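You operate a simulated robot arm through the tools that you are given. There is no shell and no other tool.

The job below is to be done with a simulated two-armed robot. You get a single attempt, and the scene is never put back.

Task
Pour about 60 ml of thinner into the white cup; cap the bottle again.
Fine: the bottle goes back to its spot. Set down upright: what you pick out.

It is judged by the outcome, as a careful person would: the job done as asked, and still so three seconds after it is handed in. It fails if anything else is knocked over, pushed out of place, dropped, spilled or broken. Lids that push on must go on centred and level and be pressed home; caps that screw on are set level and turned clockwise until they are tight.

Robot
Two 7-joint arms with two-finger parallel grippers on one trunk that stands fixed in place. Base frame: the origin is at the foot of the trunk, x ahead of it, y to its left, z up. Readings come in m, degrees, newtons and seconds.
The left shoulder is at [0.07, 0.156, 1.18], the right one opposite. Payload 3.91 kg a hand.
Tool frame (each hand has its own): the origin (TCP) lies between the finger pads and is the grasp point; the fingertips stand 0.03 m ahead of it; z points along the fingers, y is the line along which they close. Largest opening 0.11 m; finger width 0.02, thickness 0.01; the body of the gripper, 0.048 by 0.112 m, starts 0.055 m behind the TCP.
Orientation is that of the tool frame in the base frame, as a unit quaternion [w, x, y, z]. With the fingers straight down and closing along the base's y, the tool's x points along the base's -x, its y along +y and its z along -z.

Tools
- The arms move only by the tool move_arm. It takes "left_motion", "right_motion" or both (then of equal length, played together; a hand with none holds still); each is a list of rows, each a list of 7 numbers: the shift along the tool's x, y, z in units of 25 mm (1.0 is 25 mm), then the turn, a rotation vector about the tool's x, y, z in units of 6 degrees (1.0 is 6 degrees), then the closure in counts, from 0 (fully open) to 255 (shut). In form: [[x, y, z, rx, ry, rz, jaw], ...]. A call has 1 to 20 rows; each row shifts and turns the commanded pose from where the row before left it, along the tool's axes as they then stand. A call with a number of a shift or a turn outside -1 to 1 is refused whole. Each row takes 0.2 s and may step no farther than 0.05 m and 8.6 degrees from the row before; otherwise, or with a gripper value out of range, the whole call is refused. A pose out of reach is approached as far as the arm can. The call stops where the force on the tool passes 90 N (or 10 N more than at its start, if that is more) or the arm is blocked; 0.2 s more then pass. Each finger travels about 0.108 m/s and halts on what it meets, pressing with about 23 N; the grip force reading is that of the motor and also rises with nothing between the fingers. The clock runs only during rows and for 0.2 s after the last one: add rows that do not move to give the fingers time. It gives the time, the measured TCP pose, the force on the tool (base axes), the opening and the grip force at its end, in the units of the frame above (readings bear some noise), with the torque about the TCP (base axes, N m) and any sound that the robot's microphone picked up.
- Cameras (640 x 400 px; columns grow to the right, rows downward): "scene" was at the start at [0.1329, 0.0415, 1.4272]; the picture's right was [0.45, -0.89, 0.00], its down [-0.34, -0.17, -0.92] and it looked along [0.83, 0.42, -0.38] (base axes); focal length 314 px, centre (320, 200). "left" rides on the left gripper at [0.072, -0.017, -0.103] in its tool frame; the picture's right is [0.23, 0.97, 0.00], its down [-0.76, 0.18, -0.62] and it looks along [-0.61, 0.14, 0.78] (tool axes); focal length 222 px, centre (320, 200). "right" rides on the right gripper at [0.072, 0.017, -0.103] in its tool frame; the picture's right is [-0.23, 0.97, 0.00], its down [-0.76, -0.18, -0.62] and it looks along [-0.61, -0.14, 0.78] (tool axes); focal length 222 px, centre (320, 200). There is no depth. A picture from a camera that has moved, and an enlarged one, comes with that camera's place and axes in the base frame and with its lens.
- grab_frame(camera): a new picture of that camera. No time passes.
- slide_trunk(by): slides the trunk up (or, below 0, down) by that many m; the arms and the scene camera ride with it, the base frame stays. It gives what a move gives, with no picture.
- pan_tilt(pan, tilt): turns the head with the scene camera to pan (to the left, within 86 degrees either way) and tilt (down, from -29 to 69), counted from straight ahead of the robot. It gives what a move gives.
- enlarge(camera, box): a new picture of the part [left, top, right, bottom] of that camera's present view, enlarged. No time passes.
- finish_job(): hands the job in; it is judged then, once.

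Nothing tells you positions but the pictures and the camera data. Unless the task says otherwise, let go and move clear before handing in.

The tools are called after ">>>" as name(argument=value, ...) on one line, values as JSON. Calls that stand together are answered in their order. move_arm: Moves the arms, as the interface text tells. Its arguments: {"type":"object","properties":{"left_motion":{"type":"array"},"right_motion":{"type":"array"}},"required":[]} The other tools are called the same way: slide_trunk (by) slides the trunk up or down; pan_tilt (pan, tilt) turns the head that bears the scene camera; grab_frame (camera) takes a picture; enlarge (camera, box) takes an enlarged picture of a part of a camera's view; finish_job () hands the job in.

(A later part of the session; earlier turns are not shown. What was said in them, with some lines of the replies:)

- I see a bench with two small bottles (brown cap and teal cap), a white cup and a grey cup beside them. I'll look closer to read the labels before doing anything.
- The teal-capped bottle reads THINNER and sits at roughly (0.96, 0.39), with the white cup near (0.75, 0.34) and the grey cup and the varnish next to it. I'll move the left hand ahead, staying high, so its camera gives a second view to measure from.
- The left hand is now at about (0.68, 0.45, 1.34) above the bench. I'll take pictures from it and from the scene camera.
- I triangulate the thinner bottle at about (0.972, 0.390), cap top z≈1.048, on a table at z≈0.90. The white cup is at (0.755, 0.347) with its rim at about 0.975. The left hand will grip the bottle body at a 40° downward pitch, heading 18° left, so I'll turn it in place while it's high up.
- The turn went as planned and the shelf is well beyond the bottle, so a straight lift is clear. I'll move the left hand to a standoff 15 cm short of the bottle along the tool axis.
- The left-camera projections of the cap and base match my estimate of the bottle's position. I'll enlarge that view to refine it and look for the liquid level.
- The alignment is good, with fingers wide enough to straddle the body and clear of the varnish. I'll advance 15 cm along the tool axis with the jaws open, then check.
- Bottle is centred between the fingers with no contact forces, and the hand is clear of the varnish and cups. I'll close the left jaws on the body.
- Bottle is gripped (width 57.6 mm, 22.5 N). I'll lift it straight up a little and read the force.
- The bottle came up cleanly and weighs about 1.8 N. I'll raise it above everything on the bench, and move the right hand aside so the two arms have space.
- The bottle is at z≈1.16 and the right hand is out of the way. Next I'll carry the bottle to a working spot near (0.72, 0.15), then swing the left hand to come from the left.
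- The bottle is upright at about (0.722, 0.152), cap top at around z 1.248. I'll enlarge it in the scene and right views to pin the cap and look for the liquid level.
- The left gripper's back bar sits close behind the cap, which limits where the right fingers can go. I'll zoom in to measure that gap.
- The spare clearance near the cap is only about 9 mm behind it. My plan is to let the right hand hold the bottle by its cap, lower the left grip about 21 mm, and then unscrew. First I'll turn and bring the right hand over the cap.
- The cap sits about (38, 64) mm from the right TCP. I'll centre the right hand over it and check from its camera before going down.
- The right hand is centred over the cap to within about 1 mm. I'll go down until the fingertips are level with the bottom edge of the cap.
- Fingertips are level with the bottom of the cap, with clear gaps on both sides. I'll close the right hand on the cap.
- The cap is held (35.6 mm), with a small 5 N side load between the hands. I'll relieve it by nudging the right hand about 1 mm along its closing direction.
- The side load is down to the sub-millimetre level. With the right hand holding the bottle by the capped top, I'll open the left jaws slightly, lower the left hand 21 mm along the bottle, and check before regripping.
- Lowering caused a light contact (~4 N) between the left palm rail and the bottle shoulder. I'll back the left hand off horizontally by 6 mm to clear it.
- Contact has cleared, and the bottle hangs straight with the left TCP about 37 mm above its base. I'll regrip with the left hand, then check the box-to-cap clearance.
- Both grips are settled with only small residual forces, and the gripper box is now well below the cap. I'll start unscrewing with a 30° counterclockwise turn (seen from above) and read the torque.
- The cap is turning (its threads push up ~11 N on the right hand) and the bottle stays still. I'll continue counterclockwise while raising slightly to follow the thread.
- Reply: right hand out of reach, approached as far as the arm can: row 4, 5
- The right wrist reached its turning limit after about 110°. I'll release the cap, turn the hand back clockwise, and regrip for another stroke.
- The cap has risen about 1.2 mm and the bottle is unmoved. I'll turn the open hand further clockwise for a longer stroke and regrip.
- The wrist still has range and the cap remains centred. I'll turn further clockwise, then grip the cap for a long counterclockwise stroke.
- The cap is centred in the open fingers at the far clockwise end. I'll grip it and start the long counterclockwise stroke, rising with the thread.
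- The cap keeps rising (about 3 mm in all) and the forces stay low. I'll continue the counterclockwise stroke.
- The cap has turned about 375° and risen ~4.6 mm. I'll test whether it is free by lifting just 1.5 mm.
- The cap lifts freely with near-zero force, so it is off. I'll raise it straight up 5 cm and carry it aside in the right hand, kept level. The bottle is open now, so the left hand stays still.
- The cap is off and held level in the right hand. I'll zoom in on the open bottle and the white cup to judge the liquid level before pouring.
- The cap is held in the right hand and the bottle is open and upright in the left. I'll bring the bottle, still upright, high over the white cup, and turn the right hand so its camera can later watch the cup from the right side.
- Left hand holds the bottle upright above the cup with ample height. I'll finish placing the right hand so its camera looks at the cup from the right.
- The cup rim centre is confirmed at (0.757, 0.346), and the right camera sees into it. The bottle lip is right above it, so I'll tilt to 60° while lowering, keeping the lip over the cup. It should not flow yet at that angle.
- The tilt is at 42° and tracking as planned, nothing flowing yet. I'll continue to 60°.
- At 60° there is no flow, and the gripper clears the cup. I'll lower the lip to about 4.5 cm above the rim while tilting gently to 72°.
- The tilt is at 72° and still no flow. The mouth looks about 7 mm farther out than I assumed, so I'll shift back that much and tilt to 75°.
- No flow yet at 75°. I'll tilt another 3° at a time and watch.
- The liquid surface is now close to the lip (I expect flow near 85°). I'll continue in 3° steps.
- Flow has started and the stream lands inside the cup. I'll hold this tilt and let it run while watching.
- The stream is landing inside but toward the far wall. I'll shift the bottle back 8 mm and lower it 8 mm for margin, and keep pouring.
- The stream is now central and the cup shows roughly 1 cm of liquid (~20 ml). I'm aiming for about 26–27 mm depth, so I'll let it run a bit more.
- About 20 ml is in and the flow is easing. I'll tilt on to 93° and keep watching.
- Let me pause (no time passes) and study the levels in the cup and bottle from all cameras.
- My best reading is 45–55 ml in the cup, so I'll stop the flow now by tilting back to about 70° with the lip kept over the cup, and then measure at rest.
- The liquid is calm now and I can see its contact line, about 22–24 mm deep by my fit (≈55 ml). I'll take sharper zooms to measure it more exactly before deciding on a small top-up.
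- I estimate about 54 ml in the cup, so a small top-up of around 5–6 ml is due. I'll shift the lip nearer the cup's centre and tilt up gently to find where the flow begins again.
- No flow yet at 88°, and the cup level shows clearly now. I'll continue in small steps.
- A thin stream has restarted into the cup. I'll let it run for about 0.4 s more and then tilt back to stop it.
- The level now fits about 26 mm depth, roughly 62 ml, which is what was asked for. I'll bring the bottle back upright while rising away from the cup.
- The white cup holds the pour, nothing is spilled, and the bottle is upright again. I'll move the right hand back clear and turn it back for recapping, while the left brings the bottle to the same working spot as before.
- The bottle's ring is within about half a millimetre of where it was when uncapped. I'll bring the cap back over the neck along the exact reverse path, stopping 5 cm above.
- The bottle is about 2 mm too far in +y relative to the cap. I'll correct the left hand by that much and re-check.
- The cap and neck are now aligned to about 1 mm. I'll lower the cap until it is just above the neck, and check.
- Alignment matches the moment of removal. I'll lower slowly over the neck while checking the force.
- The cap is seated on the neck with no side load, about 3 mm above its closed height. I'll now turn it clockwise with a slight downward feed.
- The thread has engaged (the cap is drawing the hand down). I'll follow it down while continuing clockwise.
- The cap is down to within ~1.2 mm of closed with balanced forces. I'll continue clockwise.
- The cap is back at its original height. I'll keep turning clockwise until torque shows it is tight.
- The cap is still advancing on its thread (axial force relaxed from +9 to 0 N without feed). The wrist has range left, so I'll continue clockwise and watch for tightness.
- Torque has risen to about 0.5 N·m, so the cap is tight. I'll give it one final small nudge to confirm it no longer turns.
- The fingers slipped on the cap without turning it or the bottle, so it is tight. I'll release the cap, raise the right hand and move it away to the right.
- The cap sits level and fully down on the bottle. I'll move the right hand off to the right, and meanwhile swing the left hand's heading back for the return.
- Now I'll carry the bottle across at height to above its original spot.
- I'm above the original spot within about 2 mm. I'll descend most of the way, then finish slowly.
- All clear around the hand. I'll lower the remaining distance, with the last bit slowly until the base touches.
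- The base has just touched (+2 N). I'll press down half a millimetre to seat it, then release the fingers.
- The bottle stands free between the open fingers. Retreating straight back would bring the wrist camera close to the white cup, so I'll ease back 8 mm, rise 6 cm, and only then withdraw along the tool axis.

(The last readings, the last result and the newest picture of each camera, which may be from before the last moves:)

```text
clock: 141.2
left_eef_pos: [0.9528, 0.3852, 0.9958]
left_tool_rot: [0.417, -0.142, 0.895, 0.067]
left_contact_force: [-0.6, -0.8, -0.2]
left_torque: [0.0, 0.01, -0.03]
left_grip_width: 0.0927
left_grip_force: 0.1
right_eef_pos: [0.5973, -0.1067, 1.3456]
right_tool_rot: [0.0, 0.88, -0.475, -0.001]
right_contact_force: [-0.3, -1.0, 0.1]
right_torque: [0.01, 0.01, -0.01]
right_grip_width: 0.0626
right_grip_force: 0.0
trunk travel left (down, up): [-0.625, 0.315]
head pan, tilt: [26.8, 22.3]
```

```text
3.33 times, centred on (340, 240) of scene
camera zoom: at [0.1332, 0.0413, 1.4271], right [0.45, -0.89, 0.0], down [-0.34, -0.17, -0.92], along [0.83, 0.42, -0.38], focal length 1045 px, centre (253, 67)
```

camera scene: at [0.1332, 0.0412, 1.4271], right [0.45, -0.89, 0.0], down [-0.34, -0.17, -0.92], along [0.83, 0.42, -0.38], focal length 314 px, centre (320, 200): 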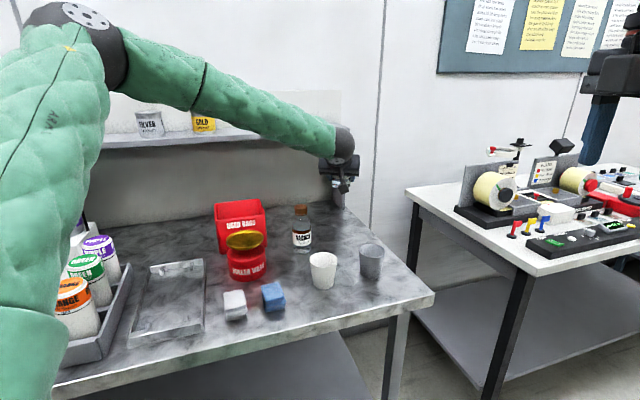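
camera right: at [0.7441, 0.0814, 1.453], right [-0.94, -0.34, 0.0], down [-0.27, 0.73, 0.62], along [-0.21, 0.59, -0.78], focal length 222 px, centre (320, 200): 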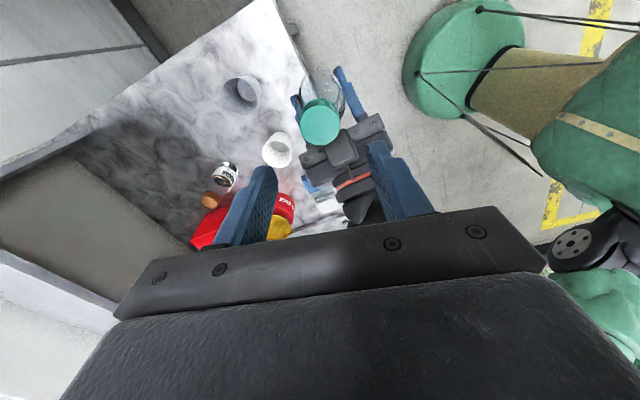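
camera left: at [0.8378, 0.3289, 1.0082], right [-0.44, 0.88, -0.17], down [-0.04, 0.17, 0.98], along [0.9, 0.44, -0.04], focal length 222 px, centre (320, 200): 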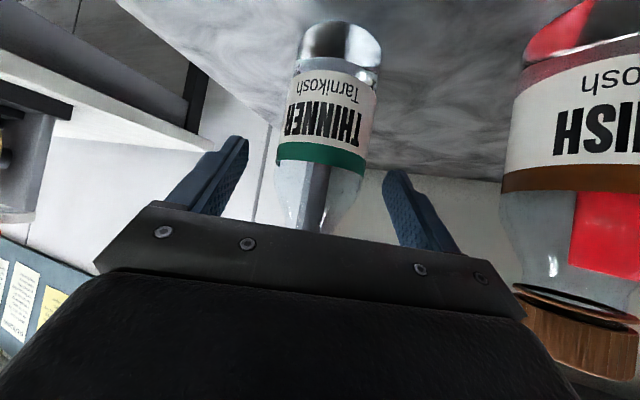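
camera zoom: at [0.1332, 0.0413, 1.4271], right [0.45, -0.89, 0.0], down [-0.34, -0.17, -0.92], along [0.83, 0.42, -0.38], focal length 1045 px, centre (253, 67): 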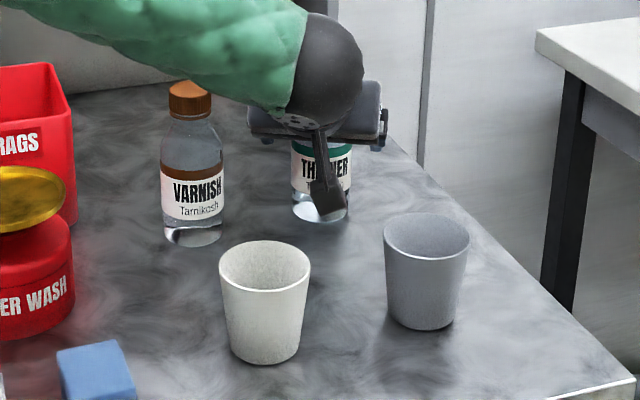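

The bottle is standing untouched. I'll now withdraw the left hand along the tool axis and up, well clear.

>>> move_arm(left_motion=[[0, 0, -0.5, 0, 0, 0, 40], [0, 0, -1, 0, 0, 0, 40], [0, 0, -1, 0, 0, 0, 40], [0, 0, -1, 0, 0, 0, 40], [0, 0, -1, 0, 0, 0, 40], [0, 0, -1, 0, 0, 0, 40], [0, 0, -1, 0, 0, 0, 40], [0, 0, -1, 0, 0, 0, 40], [-0.766, 0, -0.643, 0, 0, 0, 40], [-0.766, 0, -0.643, 0, 0, 0, 40], [-0.766, 0, -0.643, 0, 0, 0, 40], [-0.766, 0, -0.643, 0, 0, 0, 40], [-0.766, 0.5, -0.643, 0, 0, 0, 40], [-0.3, 0.9, -0.6, 0, 0, 0, 40], [0, 0.9, -0.6, 0, 0, 0, 40], [0, 0.9, -0.6, 0, 0, 0, 40], [0, 0, 0, 0, 0, 0, 40]])

>>> grab_frame(camera="scene")

>>> enlarge(camera="scene", box=[270, 180, 400, 300])

>>> enlarge(camera="scene", box=[320, 192, 364, 252])

>>> grab_frame(camera="left")

```text
clock: 144.8
left_eef_pos: [0.7621, 0.4067, 1.2779]
left_tool_rot: [0.416, -0.142, 0.895, 0.067]
left_contact_force: [-0.7, 0.6, 0.0]
left_torque: [0.0, 0.0, -0.01]
left_grip_width: 0.0928
left_grip_force: 0.0
right_eef_pos: [0.5992, -0.1079, 1.3456]
right_tool_rot: [-0.001, 0.879, -0.477, 0.0]
right_contact_force: [-0.3, 0.3, 0.2]
right_torque: [0.0, 0.04, 0.0]
right_grip_width: 0.0626
right_grip_force: 0.1
trunk travel left (down, up): [-0.625, 0.315]
head pan, tilt: [26.8, 22.3]
```

```text
taken
camera scene: at [0.134, 0.0406, 1.427], right [0.45, -0.89, 0.0], down [-0.34, -0.17, -0.92], along [0.83, 0.42, -0.38], focal length 314 px, centre (320, 200)
```

scene: 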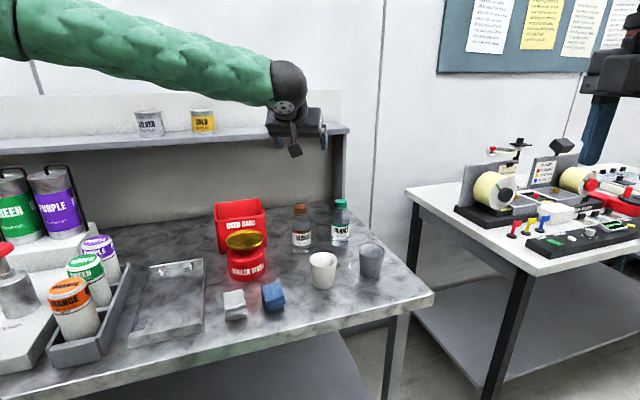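

```text
3.33 times, centred on (335, 240) of scene
camera zoom: at [0.134, 0.0406, 1.427], right [0.45, -0.89, 0.0], down [-0.34, -0.17, -0.92], along [0.83, 0.42, -0.38], focal length 1045 px, centre (270, 67)
```

zoom: 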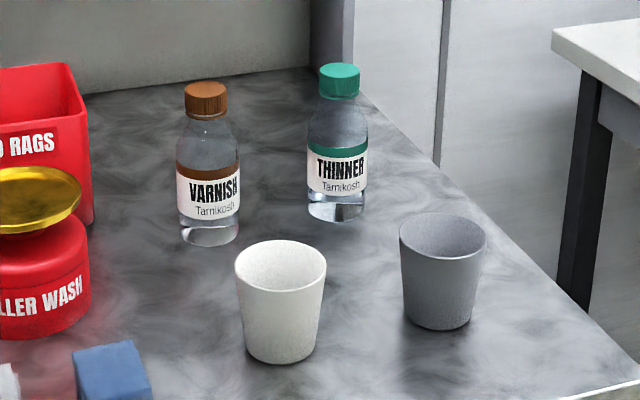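

```text
6.67 times, centred on (342, 222) of scene
camera zoom: at [0.134, 0.0406, 1.427], right [0.45, -0.89, 0.0], down [-0.34, -0.17, -0.92], along [0.83, 0.42, -0.38], focal length 2090 px, centre (173, 53)
```

zoom: 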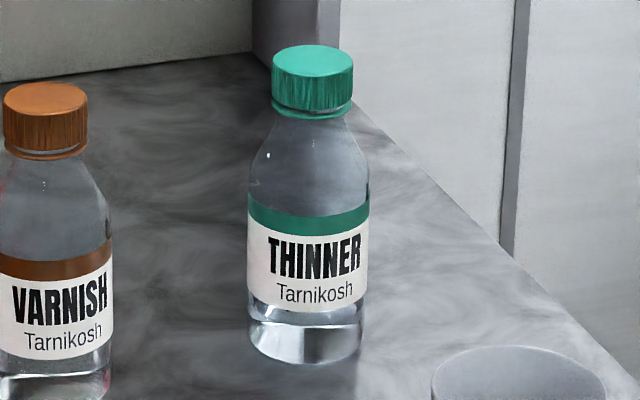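

```text
taken
camera left: at [0.6481, 0.3514, 1.2892], right [-0.44, 0.88, -0.17], down [-0.04, 0.17, 0.98], along [0.9, 0.44, -0.04], focal length 222 px, centre (320, 200)
```

left: 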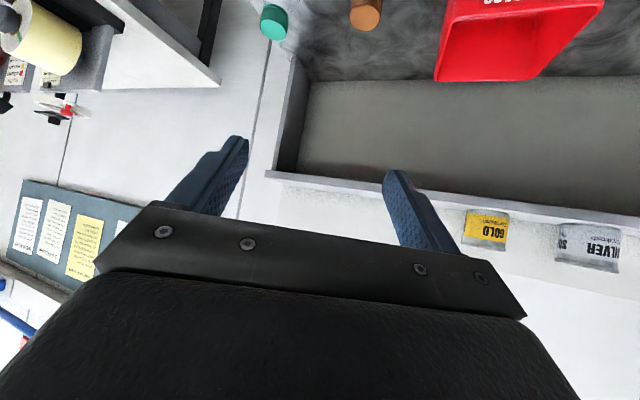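

The bottle is back on its spot, capped and upright, and nothing else has moved. I'll take one last close look at the table around the cup for drips, and at the cap.

>>> enlarge(camera="scene", box=[290, 235, 390, 305])

>>> enlarge(camera="scene", box=[327, 194, 353, 216])

>>> enlarge(camera="scene", box=[200, 230, 440, 380])

```text
5.71 times, centred on (340, 270) of scene
camera zoom: at [0.134, 0.0406, 1.427], right [0.45, -0.89, 0.0], down [-0.34, -0.17, -0.92], along [0.83, 0.42, -0.38], focal length 1792 px, centre (206, -200)
```

zoom: 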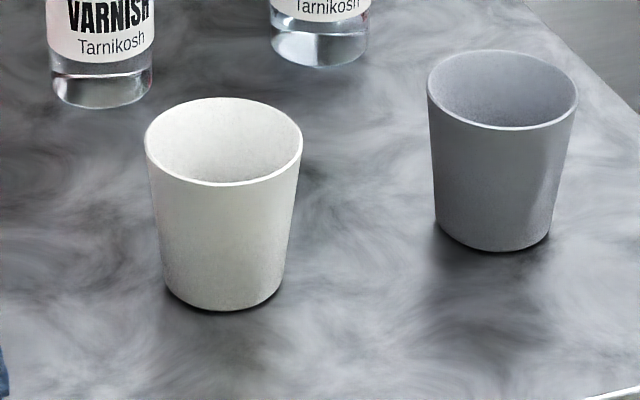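

```text
16.00 times, centred on (340, 205) of scene
camera zoom: at [0.134, 0.0406, 1.427], right [0.45, -0.89, 0.0], down [-0.34, -0.17, -0.92], along [0.83, 0.42, -0.38], focal length 5016 px, centre (0, 120)
```

zoom: 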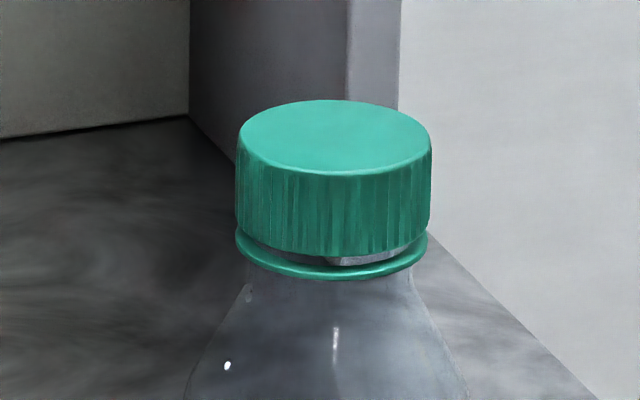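

```text
2.67 times, centred on (320, 305) of scene
camera zoom: at [0.134, 0.0406, 1.427], right [0.45, -0.89, 0.0], down [-0.34, -0.17, -0.92], along [0.83, 0.42, -0.38], focal length 836 px, centre (320, -80)
```

zoom: 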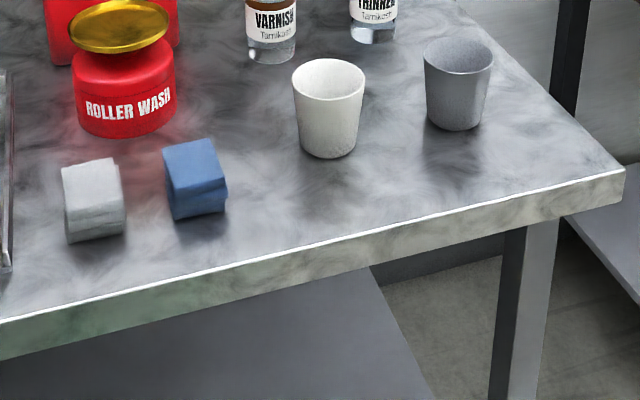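

The cap sits level on the bottle and the bottle stands upright on its spot. By my fit the white cup holds about 60 ml. The table is dry, the other objects are where they were, and both hands are clear, so I'm handing the job in.

>>> finish_job()

```text
The job is handed in.
```

The thinner is poured, the bottle is capped again and standing upright on its spot, and the job is handed in.

- **Pour:** the white cup holds about 62 ml. I judged that from the liquid level in the camera pictures, so it could be off by about 5 ml.
- **Cap:** I turned it clockwise until the torque reached about 0.5 N·m. A further nudge only made the fingers slip on it, and it sits level.
- **Bottle:** by my measurements it is within a few millimetres of where it started.
- **Table:** I saw no drips around the cups, nothing else has moved, and both hands are clear.
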